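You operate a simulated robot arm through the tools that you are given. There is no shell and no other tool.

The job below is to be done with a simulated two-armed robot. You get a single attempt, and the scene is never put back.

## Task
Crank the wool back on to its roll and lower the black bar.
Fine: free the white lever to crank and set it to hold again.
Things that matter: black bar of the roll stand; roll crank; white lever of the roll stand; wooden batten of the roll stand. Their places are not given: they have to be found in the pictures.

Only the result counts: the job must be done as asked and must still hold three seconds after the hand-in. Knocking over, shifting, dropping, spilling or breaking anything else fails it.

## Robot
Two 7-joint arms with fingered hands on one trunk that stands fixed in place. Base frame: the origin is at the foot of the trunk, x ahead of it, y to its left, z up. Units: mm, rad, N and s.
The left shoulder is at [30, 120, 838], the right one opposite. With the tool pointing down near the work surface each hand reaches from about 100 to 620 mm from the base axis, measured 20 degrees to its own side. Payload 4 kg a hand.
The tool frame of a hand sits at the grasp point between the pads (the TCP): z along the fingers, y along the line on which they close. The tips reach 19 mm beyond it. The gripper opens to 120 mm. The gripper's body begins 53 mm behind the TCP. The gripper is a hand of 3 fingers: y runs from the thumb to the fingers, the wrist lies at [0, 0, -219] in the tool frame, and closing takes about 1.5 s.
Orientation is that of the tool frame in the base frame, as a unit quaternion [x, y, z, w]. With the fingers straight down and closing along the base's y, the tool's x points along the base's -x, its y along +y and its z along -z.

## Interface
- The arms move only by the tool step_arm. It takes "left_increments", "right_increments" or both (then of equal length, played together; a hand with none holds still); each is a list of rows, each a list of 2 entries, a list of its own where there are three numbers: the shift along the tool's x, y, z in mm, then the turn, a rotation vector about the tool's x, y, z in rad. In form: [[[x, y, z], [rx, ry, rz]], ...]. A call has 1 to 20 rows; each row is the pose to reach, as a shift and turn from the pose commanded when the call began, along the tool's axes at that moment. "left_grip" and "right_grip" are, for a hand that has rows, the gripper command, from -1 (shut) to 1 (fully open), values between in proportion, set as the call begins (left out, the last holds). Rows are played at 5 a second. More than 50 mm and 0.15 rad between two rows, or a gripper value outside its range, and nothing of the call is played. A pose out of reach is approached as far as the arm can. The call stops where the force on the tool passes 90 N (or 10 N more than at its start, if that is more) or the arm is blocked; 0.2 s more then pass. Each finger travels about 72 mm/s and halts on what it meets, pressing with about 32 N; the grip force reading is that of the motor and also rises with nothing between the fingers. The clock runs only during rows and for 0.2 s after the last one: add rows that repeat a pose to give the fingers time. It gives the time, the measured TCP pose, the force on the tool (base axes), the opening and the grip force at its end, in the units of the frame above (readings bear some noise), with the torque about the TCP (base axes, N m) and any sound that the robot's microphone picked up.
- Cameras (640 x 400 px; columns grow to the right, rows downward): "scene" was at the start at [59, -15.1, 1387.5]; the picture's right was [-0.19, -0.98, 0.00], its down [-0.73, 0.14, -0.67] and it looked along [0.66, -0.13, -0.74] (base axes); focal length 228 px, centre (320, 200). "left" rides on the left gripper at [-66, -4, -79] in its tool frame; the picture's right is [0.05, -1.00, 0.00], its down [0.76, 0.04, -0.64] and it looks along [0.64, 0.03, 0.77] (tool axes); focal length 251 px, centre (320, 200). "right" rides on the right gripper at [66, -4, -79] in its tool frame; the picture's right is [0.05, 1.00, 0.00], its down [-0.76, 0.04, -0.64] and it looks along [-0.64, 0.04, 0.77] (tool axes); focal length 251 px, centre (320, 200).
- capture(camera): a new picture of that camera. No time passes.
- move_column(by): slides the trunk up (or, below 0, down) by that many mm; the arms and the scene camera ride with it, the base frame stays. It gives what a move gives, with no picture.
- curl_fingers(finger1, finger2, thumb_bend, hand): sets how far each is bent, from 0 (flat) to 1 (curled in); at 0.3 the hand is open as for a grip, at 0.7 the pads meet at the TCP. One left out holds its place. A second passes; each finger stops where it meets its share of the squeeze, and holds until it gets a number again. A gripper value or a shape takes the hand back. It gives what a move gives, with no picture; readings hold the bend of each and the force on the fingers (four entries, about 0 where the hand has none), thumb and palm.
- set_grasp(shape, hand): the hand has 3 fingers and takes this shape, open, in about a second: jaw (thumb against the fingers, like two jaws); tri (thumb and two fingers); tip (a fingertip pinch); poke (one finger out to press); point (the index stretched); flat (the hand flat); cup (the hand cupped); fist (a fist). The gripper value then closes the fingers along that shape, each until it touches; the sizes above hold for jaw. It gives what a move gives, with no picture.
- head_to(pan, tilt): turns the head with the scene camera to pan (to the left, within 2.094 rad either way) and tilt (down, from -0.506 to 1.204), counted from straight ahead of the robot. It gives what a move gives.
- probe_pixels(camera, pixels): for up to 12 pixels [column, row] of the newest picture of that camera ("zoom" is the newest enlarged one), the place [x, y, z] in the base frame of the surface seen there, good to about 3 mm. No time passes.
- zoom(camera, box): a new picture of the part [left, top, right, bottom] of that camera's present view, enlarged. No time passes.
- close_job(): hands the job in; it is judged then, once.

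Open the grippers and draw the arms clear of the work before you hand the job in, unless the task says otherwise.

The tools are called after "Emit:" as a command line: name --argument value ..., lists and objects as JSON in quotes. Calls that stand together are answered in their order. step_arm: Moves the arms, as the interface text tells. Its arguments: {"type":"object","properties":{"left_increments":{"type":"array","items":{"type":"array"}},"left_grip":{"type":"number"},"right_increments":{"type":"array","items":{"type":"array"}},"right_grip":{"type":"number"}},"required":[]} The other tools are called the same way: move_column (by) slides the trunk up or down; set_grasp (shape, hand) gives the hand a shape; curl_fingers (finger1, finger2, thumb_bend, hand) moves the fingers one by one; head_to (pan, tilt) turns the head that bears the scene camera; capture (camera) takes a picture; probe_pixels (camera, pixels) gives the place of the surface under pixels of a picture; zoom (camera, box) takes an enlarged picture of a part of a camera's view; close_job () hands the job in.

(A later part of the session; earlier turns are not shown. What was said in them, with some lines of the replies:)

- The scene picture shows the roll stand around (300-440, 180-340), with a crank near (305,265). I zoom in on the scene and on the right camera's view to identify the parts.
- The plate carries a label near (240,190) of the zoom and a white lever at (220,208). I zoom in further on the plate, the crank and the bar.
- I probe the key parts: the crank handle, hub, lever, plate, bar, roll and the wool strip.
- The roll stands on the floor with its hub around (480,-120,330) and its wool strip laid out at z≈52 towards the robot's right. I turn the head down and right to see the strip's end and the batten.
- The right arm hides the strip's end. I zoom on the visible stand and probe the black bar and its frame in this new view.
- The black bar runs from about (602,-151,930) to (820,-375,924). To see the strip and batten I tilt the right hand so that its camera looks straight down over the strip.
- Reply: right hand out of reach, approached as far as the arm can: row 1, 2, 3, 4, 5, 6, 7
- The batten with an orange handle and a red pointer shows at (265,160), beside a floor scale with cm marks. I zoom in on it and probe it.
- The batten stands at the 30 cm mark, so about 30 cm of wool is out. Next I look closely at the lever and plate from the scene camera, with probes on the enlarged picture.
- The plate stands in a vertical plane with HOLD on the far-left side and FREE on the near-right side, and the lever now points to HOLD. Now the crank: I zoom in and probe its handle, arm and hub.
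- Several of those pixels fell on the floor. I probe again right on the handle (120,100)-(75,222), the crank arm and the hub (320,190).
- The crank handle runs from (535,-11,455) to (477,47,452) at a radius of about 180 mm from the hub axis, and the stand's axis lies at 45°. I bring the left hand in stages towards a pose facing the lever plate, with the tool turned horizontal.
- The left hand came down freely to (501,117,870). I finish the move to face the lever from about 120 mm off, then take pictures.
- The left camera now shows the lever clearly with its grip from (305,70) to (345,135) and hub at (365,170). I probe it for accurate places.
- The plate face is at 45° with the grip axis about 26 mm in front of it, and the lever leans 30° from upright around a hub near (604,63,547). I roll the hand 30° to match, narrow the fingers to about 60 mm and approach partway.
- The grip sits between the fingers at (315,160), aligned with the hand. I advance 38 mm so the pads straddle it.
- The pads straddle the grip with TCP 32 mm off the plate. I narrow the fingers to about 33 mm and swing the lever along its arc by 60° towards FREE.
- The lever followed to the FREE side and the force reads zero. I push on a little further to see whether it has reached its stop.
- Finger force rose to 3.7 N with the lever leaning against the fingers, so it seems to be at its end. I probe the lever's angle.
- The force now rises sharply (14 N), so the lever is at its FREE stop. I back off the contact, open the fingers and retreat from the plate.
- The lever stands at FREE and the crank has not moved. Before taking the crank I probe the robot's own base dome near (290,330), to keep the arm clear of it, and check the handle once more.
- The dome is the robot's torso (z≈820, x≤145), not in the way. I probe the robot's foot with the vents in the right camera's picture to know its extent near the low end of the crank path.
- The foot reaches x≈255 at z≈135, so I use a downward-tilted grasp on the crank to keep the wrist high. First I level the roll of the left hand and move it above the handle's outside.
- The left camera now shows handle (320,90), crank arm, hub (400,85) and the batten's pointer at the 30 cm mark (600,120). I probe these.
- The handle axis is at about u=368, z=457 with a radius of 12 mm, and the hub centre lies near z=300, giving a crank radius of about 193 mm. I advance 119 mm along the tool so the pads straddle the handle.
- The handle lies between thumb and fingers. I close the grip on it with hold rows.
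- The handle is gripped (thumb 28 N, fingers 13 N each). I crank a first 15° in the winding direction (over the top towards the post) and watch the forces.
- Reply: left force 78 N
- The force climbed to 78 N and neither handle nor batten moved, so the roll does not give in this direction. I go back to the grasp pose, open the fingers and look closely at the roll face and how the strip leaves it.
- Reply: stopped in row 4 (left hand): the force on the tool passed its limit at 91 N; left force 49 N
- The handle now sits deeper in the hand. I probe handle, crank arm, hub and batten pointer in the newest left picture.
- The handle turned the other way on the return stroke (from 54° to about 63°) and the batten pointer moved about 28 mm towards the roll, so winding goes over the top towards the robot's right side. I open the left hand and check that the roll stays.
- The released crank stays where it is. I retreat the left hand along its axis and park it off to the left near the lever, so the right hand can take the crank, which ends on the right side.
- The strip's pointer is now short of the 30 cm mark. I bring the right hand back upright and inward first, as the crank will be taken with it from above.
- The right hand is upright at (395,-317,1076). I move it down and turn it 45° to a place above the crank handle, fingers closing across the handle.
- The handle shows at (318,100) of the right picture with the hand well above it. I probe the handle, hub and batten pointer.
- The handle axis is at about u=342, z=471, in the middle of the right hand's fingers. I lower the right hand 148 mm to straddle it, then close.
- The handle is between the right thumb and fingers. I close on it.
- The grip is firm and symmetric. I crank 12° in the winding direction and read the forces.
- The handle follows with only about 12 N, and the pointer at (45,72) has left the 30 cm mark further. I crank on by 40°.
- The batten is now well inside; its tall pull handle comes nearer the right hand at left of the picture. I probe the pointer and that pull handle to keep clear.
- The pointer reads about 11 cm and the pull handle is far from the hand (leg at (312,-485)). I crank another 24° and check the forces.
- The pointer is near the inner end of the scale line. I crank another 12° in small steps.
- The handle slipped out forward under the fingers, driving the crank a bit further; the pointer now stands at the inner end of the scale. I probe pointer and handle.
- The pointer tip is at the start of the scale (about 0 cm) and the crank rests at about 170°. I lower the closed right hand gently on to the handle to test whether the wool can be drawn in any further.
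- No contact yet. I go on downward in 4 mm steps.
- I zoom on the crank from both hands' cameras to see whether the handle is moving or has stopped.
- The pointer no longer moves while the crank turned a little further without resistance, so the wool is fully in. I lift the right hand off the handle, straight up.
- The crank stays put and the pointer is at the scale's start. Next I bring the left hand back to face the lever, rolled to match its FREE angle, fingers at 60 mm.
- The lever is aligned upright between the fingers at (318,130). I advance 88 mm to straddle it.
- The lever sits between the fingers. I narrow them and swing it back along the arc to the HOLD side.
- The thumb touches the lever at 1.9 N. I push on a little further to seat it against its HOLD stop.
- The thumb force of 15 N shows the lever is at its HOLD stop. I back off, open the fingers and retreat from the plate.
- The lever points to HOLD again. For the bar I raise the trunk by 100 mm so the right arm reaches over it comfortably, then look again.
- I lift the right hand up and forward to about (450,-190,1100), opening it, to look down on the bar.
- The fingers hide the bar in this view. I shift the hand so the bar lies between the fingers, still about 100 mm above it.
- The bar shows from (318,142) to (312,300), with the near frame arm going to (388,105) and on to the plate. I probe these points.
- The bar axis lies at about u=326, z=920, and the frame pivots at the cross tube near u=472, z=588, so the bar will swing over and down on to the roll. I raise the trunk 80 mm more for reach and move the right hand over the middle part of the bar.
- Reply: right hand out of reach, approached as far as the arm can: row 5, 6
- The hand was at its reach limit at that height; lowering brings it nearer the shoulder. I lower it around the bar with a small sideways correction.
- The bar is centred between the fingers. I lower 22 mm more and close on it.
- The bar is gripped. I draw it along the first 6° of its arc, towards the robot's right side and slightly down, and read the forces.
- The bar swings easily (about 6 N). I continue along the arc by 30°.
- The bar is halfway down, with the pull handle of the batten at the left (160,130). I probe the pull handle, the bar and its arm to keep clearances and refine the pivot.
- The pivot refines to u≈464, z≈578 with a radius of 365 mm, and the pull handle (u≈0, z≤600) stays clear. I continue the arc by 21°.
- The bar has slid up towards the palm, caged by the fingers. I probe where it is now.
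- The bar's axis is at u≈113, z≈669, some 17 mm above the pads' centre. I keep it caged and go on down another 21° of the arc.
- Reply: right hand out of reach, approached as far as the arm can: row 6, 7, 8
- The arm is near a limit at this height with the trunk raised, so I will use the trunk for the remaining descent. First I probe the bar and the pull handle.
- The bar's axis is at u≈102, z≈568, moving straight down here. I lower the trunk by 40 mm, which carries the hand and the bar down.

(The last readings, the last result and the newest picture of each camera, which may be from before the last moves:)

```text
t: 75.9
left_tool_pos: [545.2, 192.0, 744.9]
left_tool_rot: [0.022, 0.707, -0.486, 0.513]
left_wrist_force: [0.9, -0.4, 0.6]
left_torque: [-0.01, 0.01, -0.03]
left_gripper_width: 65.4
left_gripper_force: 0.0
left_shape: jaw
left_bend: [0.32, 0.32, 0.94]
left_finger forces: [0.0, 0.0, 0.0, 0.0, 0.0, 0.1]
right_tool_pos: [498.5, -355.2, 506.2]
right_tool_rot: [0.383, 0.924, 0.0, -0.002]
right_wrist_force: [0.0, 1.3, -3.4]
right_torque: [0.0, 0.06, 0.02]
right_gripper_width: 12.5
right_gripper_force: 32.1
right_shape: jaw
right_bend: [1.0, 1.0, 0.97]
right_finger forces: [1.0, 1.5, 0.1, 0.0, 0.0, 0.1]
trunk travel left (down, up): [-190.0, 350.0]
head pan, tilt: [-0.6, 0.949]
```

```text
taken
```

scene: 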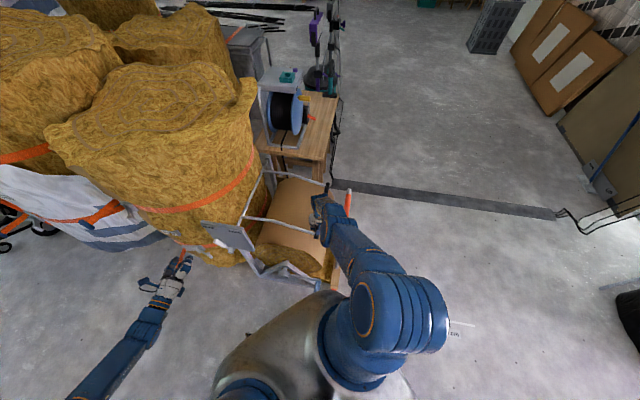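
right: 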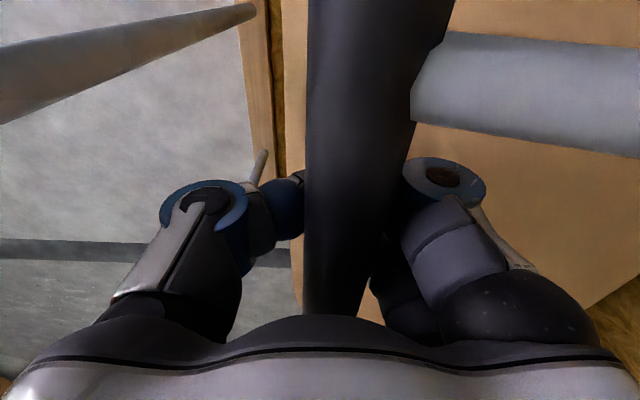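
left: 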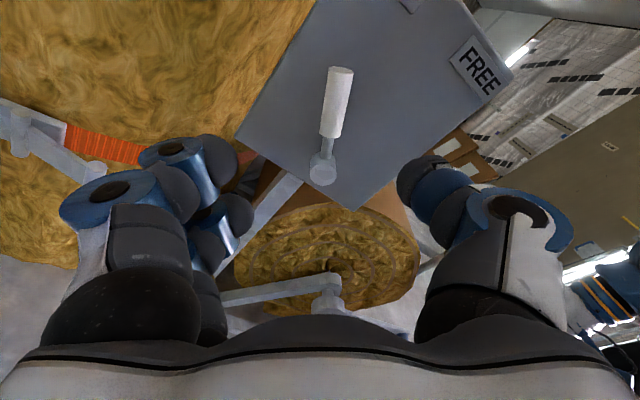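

The bar follows with low forces. I lower the trunk by 35 mm more, with a small shift towards the roll.

Emit:
move_column --by -35

Emit:
step_arm --right_increments '[[[0, 3, 0], [0, 0, 0]], [[0, 6, 0], [0, 0, 0]], [[0, 6, 0], [0, 0, 0]]]'

Emit:
capture --camera "right"

Emit:
zoom --camera "scene" --box '[210, 150, 390, 310]'

```text
t: 76.7
left_tool_pos: [545.7, 192.8, 709.3]
left_tool_rot: [0.021, 0.707, -0.485, 0.514]
left_wrist_force: [-0.1, 0.4, -0.2]
left_torque: [-0.02, 0.01, -0.02]
left_gripper_width: 65.8
left_gripper_force: 0.1
left_shape: jaw
left_bend: [0.32, 0.32, 0.94]
left_finger forces: [0.0, 0.0, 0.1, 0.1, 0.0, 0.1]
right_tool_pos: [499.4, -355.3, 472.2]
right_tool_rot: [0.382, 0.924, 0.001, -0.001]
right_wrist_force: [0.3, 1.1, -0.6]
right_torque: [0.01, -0.01, -0.01]
right_gripper_width: 12.4
right_gripper_force: 32.0
right_shape: jaw
right_bend: [1.0, 1.0, 0.97]
right_finger forces: [0.0, 0.0, 0.0, 0.1, 0.0, 0.0]
trunk travel left (down, up): [-155.0, 385.0]
head pan, tilt: [-0.6, 0.949]
```

```text
t: 77.5
left_tool_pos: [545.2, 191.9, 709.8]
left_tool_rot: [0.023, 0.708, -0.484, 0.514]
left_wrist_force: [0.0, 0.6, 0.3]
left_torque: [0.0, 0.02, 0.0]
left_gripper_width: 65.8
left_gripper_force: 0.1
left_shape: jaw
left_bend: [0.32, 0.32, 0.94]
left_finger forces: [0.0, 0.1, 0.0, 0.0, 0.0, 0.0]
right_tool_pos: [501.3, -350.6, 473.0]
right_tool_rot: [0.383, 0.924, 0.001, -0.001]
right_wrist_force: [0.6, -0.9, 0.3]
right_torque: [-0.02, -0.01, 0.0]
right_gripper_width: 12.7
right_gripper_force: 32.3
right_shape: jaw
right_bend: [1.0, 1.0, 0.97]
right_finger forces: [0.1, 0.0, 0.0, 0.0, 0.1, 0.1]
trunk travel left (down, up): [-155.0, 385.0]
head pan, tilt: [-0.6, 0.949]
```

```text
taken
```

right: 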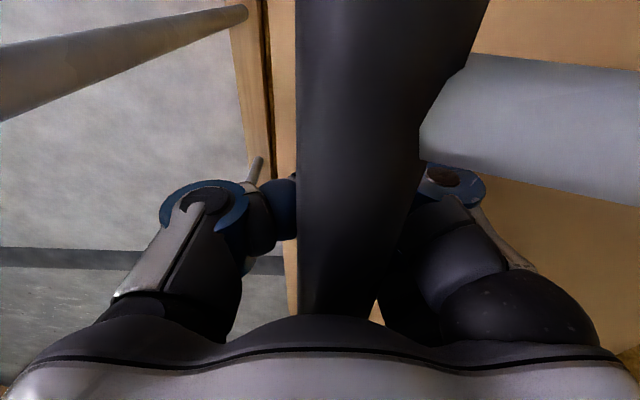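

```text
2.50 times, centred on (300, 230) of scene
```

zoom: 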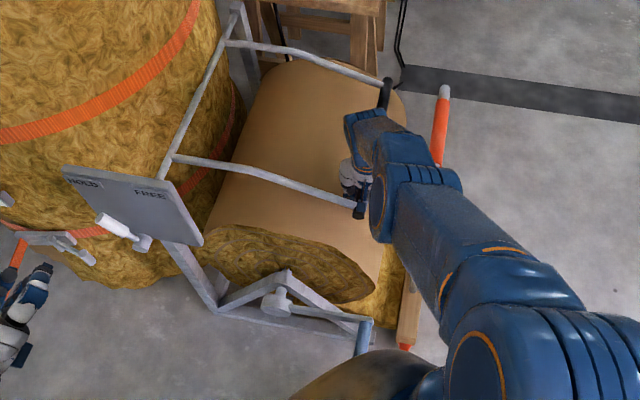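

Forces are now near zero and the bar seems larger in view, so it may already rest on the roll. I probe it.

Emit:
probe_pixels --camera "right" --pixels '[[390, 40], [380, 100], [365, 180], [350, 260], [530, 100], [500, 30]]'

Emit:
probe_pixels --camera "zoom" --pixels '[[360, 208], [386, 95], [330, 193], [280, 175], [300, 210], [330, 225], [340, 100]]'

Emit:
zoom --camera "scene" --box '[290, 170, 350, 220]'

```text
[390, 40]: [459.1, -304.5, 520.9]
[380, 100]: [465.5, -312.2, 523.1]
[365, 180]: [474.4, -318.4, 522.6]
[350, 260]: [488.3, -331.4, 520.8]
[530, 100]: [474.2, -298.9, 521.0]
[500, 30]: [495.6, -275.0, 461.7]
```

```text
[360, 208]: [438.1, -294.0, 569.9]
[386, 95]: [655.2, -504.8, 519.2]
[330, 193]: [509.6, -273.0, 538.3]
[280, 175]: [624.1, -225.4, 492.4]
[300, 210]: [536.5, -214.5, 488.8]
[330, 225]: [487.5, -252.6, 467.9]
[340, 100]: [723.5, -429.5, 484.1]
```

```text
8.00 times, centred on (320, 195) of scene
```

zoom: 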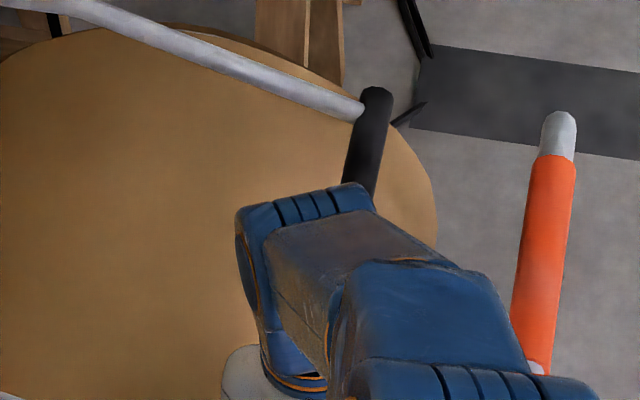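

The bar's axis is at z≈508, held by its own friction and still about 55 mm short of the roll, and my fingers below it would meet the roll first. I open the fingers just enough, shift to centre on the bar and rise above it.

Emit:
step_arm --right_increments '[[[0, 0, 0], [0, 0, 0]], [[0, 1, 0], [0, 0, 0]], [[0, 2, 0], [0, 0, 0]], [[0, 2, 0], [0, 0, 0]], [[0, 2, 0], [0, 0, 0]]]' --right_grip -0.1

Emit:
capture --camera "right"

```text
t: 78.7
left_tool_pos: [544.8, 192.2, 709.7]
left_tool_rot: [0.022, 0.707, -0.484, 0.514]
left_wrist_force: [0.3, -0.1, 0.0]
left_torque: [-0.03, 0.02, 0.01]
left_gripper_width: 65.6
left_gripper_force: 0.2
left_shape: jaw
left_bend: [0.32, 0.32, 0.94]
left_finger forces: [0.0, 0.1, 0.0, 0.0, 0.0, 0.0]
right_tool_pos: [501.6, -348.7, 473.1]
right_tool_rot: [0.383, 0.924, 0.0, -0.001]
right_wrist_force: [-3.0, -2.2, 4.2]
right_torque: [0.08, -0.09, 0.04]
right_gripper_width: 51.9
right_gripper_force: 0.1
right_shape: jaw
right_bend: [0.37, 0.37, 0.96]
right_finger forces: [2.6, 2.6, 0.0, 0.0, 0.0, 0.0]
right hand out of reach, approached as far as the arm can: row 2
trunk travel left (down, up): [-155.0, 385.0]
head pan, tilt: [-0.6, 0.949]
```

```text
taken
```

right: 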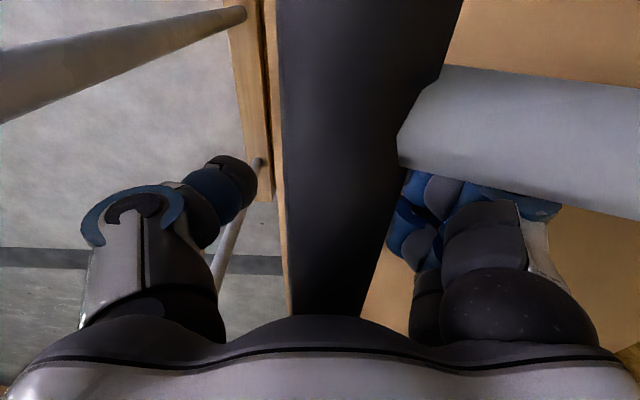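

The fingers just touch the roll's flank lightly. I rise slowly above the bar.

Emit:
step_arm --right_increments '[[[0, 0, -8], [0, 0, 0]], [[0, 1, -18], [0, 0, 0]], [[0, 2, -32], [0, 0, 0]], [[0, 2, -48], [0, 0, 0]], [[0, 2, -64], [0, 0, 0]], [[0, 2, -84], [0, 0, 0]], [[0, 2, -84], [0, 0, 0]]]'

Emit:
capture --camera "right"

```text
t: 80.2
left_tool_pos: [544.7, 192.0, 708.5]
left_tool_rot: [0.021, 0.708, -0.484, 0.514]
left_wrist_force: [-0.2, 0.0, 0.2]
left_torque: [-0.03, 0.02, 0.03]
left_gripper_width: 65.5
left_gripper_force: 0.1
left_shape: jaw
left_bend: [0.32, 0.32, 0.94]
left_finger forces: [0.0, 0.1, 0.1, 0.0, 0.0, 0.0]
right_tool_pos: [507.5, -348.4, 555.9]
right_tool_rot: [0.382, 0.924, 0.0, 0.0]
right_wrist_force: [0.1, -0.7, -0.6]
right_torque: [0.0, -0.01, 0.02]
right_gripper_width: 54.0
right_gripper_force: 0.0
right_shape: jaw
right_bend: [0.35, 0.35, 0.96]
right_finger forces: [0.0, 0.0, 0.0, 0.1, 0.0, 0.0]
right hand out of reach, approached as far as the arm can: row 2, 3, 4
trunk travel left (down, up): [-155.0, 385.0]
head pan, tilt: [-0.6, 0.949]
```

```text
taken
```

right: 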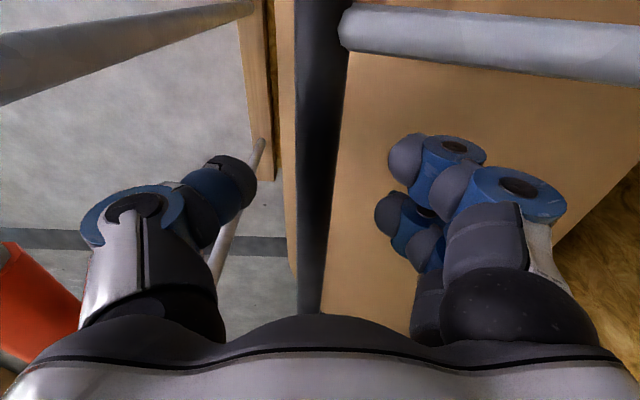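

The hand is clear above the bar, which stays in place. I probe bar and roll, to plan the final press.

Emit:
probe_pixels --camera "right" --pixels '[[320, 50], [318, 120], [314, 200], [310, 280], [350, 120], [380, 90], [360, 200], [500, 35], [440, 110]]'

Emit:
capture --camera "scene"

```text
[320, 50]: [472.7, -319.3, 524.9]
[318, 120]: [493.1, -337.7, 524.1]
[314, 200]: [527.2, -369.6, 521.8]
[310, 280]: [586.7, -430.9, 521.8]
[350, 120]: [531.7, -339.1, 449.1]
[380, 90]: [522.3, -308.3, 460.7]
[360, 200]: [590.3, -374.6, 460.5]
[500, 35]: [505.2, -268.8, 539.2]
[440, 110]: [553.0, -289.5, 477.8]
```

```text
taken
```

scene: 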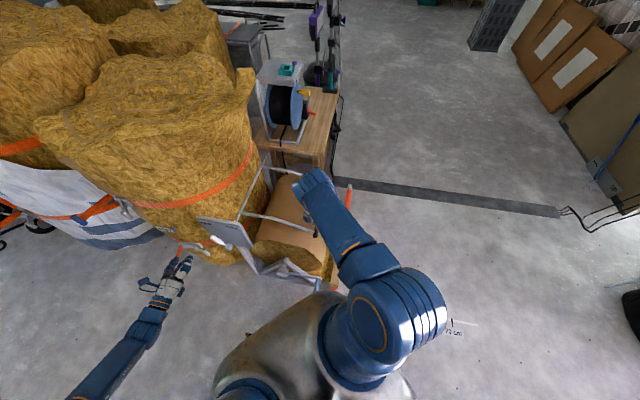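

The bar's top is at z≈523, u≈110. I close the hand to a fist and press the bar down along its arc, watching the force for contact with the roll.

Emit:
step_arm --right_increments '[[[0, 0, 0], [0, 0, 0]], [[0, 0, 0], [0, 0, 0]], [[0, 0, 0], [0, 0, 0]], [[0, 0, 0], [0, 0, 0]], [[0, 0, 0], [0, 0, 0]], [[0, -2, 8], [0, 0, 0]], [[0, -2, 16], [0, 0, 0]], [[0, -1, 24], [0, 0, 0]], [[0, 0, 32], [0, 0, 0]], [[0, 1, 38], [0, 0, 0]], [[0, 1, 38], [0, 0, 0]]]' --right_grip -1

Emit:
capture --camera "right"

```text
t: 82.7
left_tool_pos: [543.8, 192.1, 711.5]
left_tool_rot: [0.023, 0.707, -0.485, 0.515]
left_wrist_force: [0.3, 0.3, -0.6]
left_torque: [0.01, 0.0, -0.03]
left_gripper_width: 65.8
left_gripper_force: 0.0
left_shape: jaw
left_bend: [0.32, 0.32, 0.94]
left_finger forces: [0.0, 0.1, 0.1, 0.1, 0.0, 0.1]
right_tool_pos: [508.0, -349.3, 520.4]
right_tool_rot: [0.382, 0.924, 0.0, 0.003]
right_wrist_force: [1.2, -6.5, 33.8]
right_torque: [-0.01, 0.07, -0.03]
right_gripper_width: 0.2
right_gripper_force: 31.7
right_shape: jaw
right_bend: [0.78, 0.78, 0.52]
right_finger forces: [8.8, 8.2, 0.0, 0.0, 9.3, 0.0]
trunk travel left (down, up): [-155.0, 385.0]
head pan, tilt: [-0.6, 0.949]
```

```text
taken
```

right: 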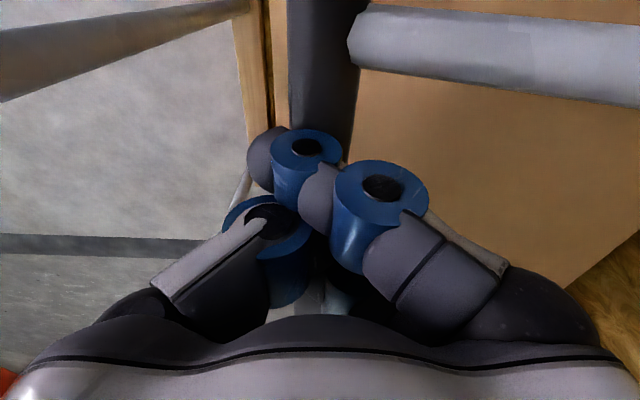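

The fist presses on the bar with 34 N. I probe whether it has moved.

Emit:
probe_pixels --camera "right" --pixels '[[325, 30], [325, 70], [325, 110], [450, 40], [420, 110]]'

Emit:
zoom --camera "scene" --box '[210, 150, 370, 290]'

```text
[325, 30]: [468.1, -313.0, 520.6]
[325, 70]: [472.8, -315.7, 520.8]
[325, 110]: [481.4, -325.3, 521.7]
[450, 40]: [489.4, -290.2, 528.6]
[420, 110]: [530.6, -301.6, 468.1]
```

```text
2.86 times, centred on (290, 220) of scene
```

zoom: 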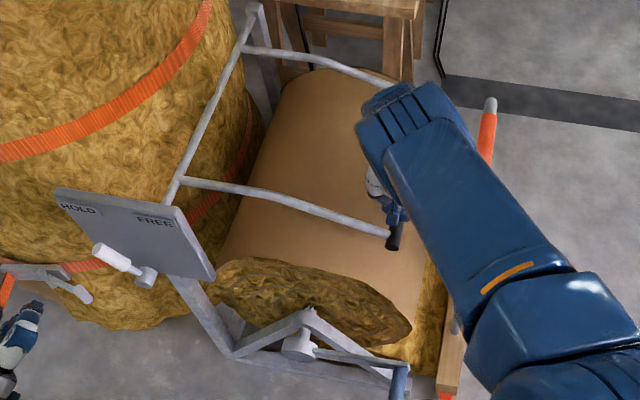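

The bar's top is still at about 521, so it seems to have met its own stop. I press a few millimetres more to confirm it.

Emit:
step_arm --right_increments '[[[0, 0, 2], [0, 0, 0]], [[0, 0, 4], [0, 0, 0]], [[0, 0, 6], [0, 0, 0]], [[0, 0, 6], [0, 0, 0]]]'

Emit:
capture --camera "right"

Emit:
probe_pixels --camera "right" --pixels '[[325, 30], [325, 70], [325, 110]]'

```text
t: 83.7
left_tool_pos: [542.2, 194.0, 711.9]
left_tool_rot: [0.023, 0.705, -0.487, 0.514]
left_wrist_force: [-0.3, 0.1, -0.2]
left_torque: [0.02, 0.03, 0.03]
left_gripper_width: 65.6
left_gripper_force: 0.0
left_shape: jaw
left_bend: [0.32, 0.32, 0.94]
left_finger forces: [0.1, 0.0, 0.1, 0.0, 0.0, 0.0]
right_tool_pos: [508.9, -348.1, 519.0]
right_tool_rot: [0.383, 0.924, 0.001, 0.004]
right_wrist_force: [-1.6, -1.7, 50.6]
right_torque: [-0.08, 0.13, -0.02]
right_gripper_width: 0.0
right_gripper_force: 31.8
right_shape: jaw
right_bend: [0.79, 0.79, 0.53]
right_finger forces: [9.8, 11.3, 0.0, 0.1, 51.0, 0.0]
trunk travel left (down, up): [-155.0, 385.0]
head pan, tilt: [-0.6, 0.949]
```

```text
taken
```

right: 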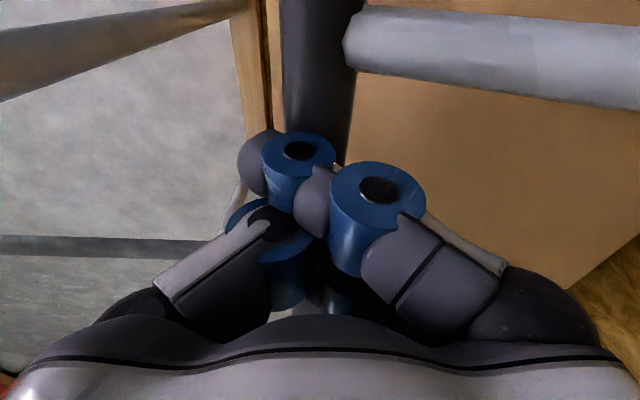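

```text
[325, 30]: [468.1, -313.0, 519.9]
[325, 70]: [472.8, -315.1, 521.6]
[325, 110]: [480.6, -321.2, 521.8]
```

At 50 N the bar does not give further, so it is down on its stop. I lift the right hand clear and up.

Emit:
step_arm --right_increments '[[[0, 0, -10], [0, 0, 0]], [[0, 0, -30], [0, 0, 0]], [[0, 0, -60], [0, 0, 0]], [[0, 0, -100], [0, 0, 0]], [[0, 0, -140], [0, 0, 0]], [[0, 0, -180], [0, 0, 0]], [[0, 0, -220], [0, 0, 0]], [[0, 0, -260], [0, 0, 0]], [[0, 0, -300], [0, 0, 0]], [[0, 0, -300], [0, 0, 0]]]'

Emit:
capture --camera "right"

Emit:
capture --camera "scene"

```text
t: 85.8
left_tool_pos: [546.0, 192.4, 709.2]
left_tool_rot: [0.022, 0.708, -0.484, 0.514]
left_wrist_force: [-0.3, -0.2, 0.7]
left_torque: [0.04, 0.0, 0.01]
left_gripper_width: 65.2
left_gripper_force: 0.0
left_shape: jaw
left_bend: [0.32, 0.32, 0.94]
left_finger forces: [0.0, 0.1, 0.0, 0.2, 0.0, 0.1]
right_tool_pos: [504.9, -347.2, 811.1]
right_tool_rot: [0.382, 0.924, 0.001, -0.002]
right_wrist_force: [0.9, 0.6, -0.2]
right_torque: [0.04, 0.0, 0.0]
right_gripper_width: 0.0
right_gripper_force: 32.2
right_shape: jaw
right_bend: [0.77, 0.77, 0.5]
right_finger forces: [0.0, 0.0, 0.0, 0.0, 0.1, 0.0]
trunk travel left (down, up): [-155.0, 385.0]
head pan, tilt: [-0.6, 0.949]
```

```text
taken
```

right: 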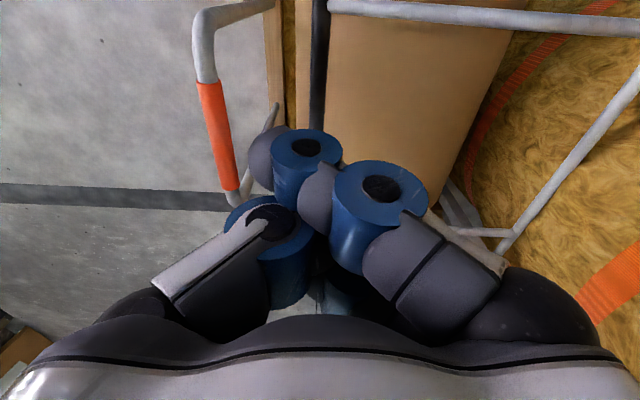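

```text
taken
```

scene: 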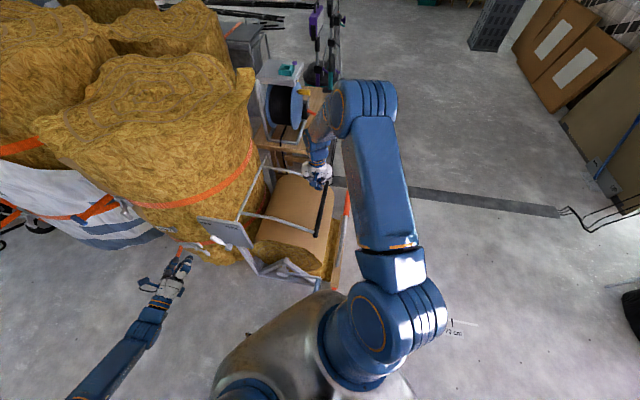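

The bar stays down after release. I draw the right hand farther up and away, opening it, and look at the whole stand.

Emit:
step_arm --right_increments '[[[0, 0, -40], [0, 0, 0]], [[0, 0, -80], [0, 0, 0]], [[5, -10, -120], [0, 0, 0]], [[10, -20, -160], [0, 0, 0]], [[15, -35, -200], [0, 0, 0]], [[20, -50, -240], [0, 0, 0]], [[25, -65, -270], [0, 0, 0]], [[25, -65, -270], [0, 0, 0]], [[25, -65, -270], [0, 0, 0]]]' --right_grip 1

Emit:
capture --camera "scene"

Emit:
capture --camera "right"

Emit:
capture --camera "left"

```text
t: 87.8
left_tool_pos: [545.0, 193.3, 710.0]
left_tool_rot: [0.021, 0.708, -0.484, 0.514]
left_wrist_force: [0.1, 0.8, 0.8]
left_torque: [0.02, 0.0, -0.01]
left_gripper_width: 65.9
left_gripper_force: 0.0
left_shape: jaw
left_bend: [0.32, 0.32, 0.94]
left_finger forces: [0.1, 0.0, 0.1, 0.0, 0.1, 0.0]
right_tool_pos: [444.5, -379.7, 1082.9]
right_tool_rot: [0.382, 0.924, 0.001, -0.001]
right_wrist_force: [-0.1, -0.9, 0.1]
right_torque: [0.0, 0.01, -0.01]
right_gripper_width: 119.8
right_gripper_force: 0.1
right_shape: jaw
right_bend: [0.3, 0.3, 0.3]
right_finger forces: [0.1, 0.1, 0.0, 0.1, 0.0, 0.2]
trunk travel left (down, up): [-155.0, 385.0]
head pan, tilt: [-0.6, 0.949]
```

```text
taken
```

scene: 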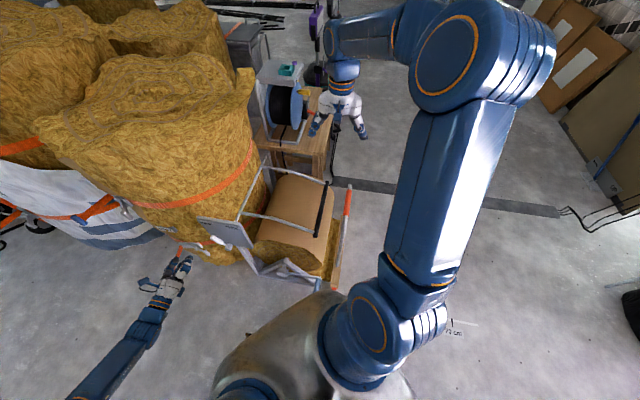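

```text
taken
```

right: 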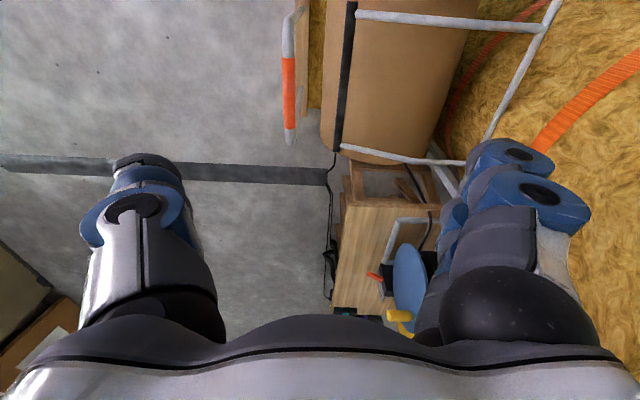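

```text
taken
```

left: 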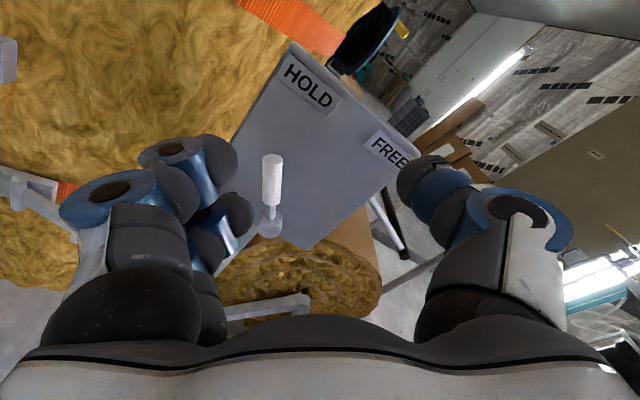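

The bar lies lowered over the roll. I zoom in on the stand, the lever and the batten's pointer to verify each.

Emit:
zoom --camera "scene" --box '[190, 150, 370, 300]'

Emit:
zoom --camera "scene" --box '[290, 250, 360, 310]'

Emit:
zoom --camera "scene" --box '[185, 205, 265, 260]'

```text
2.67 times, centred on (280, 225) of scene
```

zoom: 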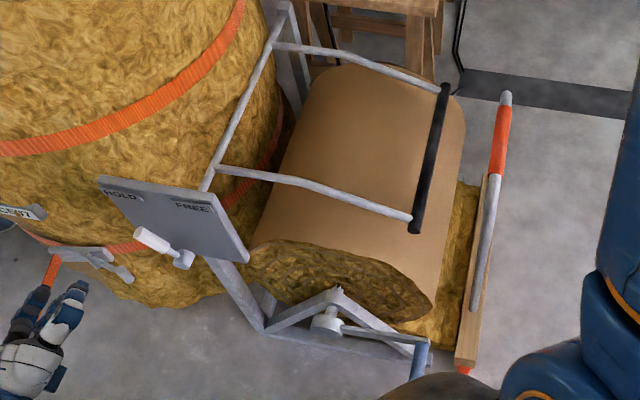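

```text
6.67 times, centred on (325, 280) of scene
```

zoom: 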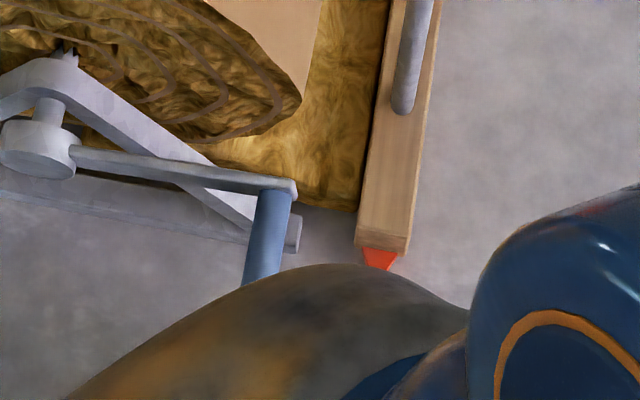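

```text
7.27 times, centred on (225, 232) of scene
```

zoom: 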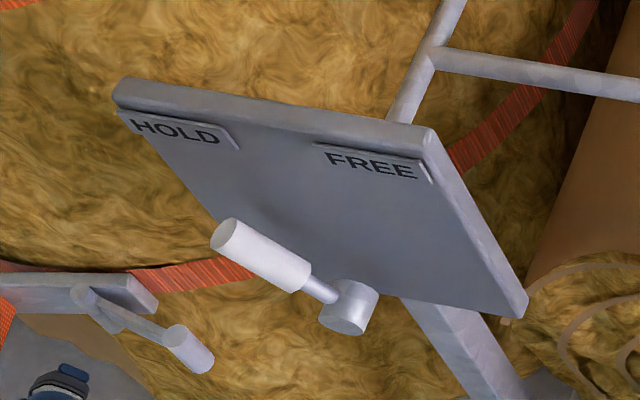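

The lever points to HOLD, the batten's pointer is at the scale's start and the bar is down. I draw the left hand clear of the stand and open it.

Emit:
step_arm --left_increments '[[[0, 0, -30], [0, 0, 0]], [[0, 0, -60], [0, 0, 0]], [[0, 0, -90], [0, 0, 0]], [[0, 0, -120], [0, 0, 0]], [[0, 0, -120], [0, 0, 0]], [[0, 0, -120], [0, 0, 0]], [[0, 0, -120], [0, 0, 0]], [[0, 0, -120], [0, 0, 0]], [[0, 0, -120], [0, 0, 0]], [[0, 0, -120], [0, 0, 0]]]' --left_grip 1

Emit:
capture --camera "scene"

Emit:
zoom --camera "scene" --box '[190, 150, 370, 300]'

Emit:
probe_pixels --camera "zoom" --pixels '[[430, 150], [438, 110], [418, 210], [463, 371], [340, 90], [145, 238]]'

```text
t: 90.0
left_tool_pos: [459.1, 276.8, 711.3]
left_tool_rot: [0.021, 0.707, -0.485, 0.514]
left_wrist_force: [1.0, 0.8, -0.4]
left_torque: [-0.02, 0.0, 0.0]
left_gripper_width: 119.7
left_gripper_force: 0.1
left_shape: jaw
left_bend: [0.3, 0.3, 0.3]
left_finger forces: [0.0, 0.1, 0.1, 0.0, 0.0, 0.0]
right_tool_pos: [445.3, -378.3, 1082.0]
right_tool_rot: [0.383, 0.924, 0.0, -0.001]
right_wrist_force: [0.1, 0.1, 0.4]
right_torque: [0.01, 0.0, -0.01]
right_gripper_width: 120.2
right_gripper_force: 0.1
right_shape: jaw
right_bend: [0.3, 0.3, 0.3]
right_finger forces: [0.1, 0.0, 0.1, 0.1, 0.1, 0.0]
trunk travel left (down, up): [-155.0, 385.0]
head pan, tilt: [-0.6, 0.949]
```

```text
taken
```

scene: 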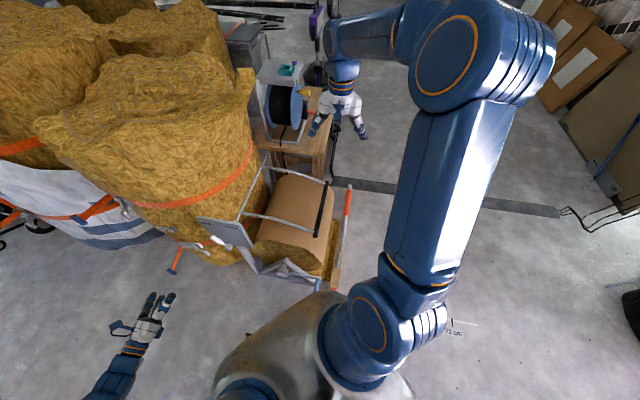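

```text
2.67 times, centred on (280, 225) of scene
```

zoom: 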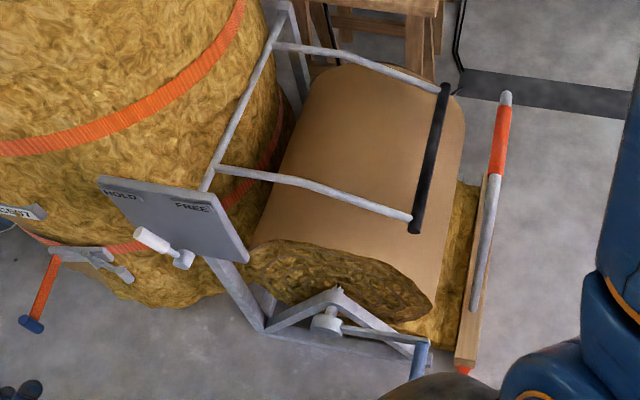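

```text
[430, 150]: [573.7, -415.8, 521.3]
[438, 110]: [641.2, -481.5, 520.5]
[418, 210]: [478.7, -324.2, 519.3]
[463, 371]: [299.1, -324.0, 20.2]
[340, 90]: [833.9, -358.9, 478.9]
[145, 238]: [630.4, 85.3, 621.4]
```

All is steady: the bar's top stays at z≈520, the pointer at the scale's start, the lever at HOLD, and both hands are open and clear. I hand the job in.

Emit:
close_job

```text
The job is handed in.
```

I cranked the wool back on to its roll, set the white lever to HOLD again, and swung the black bar down. I've handed the job in; no verdict has come back yet.

- **Wool:** I freed the lever to FREE and cranked until the pointer on the wooden batten reached the start of the floor scale (about 0 cm, from 30 cm). After that the crank turned a little further without moving the batten. Near the end the crank handle slipped out of the right hand, but in the winding direction, so nothing ran back.
- **First try the wrong way:** I first pushed the crank in the unwinding direction with about 78 N. It did not move, and the stand looked undisturbed afterwards.
- **Lever:** I pushed it firmly against its HOLD stop with about 15 N of thumb force. I did not test whether it actually locks the roll.
- **Black bar:** It is down on its own stop; pressing with 50 N moved it no further. At that stop it sits about 50 mm above the roll rather than touching it. It stayed put after I let go.

Both hands were open and clear of the stand at the hand-in. In the last pictures nothing else in the scene had been moved or knocked over.
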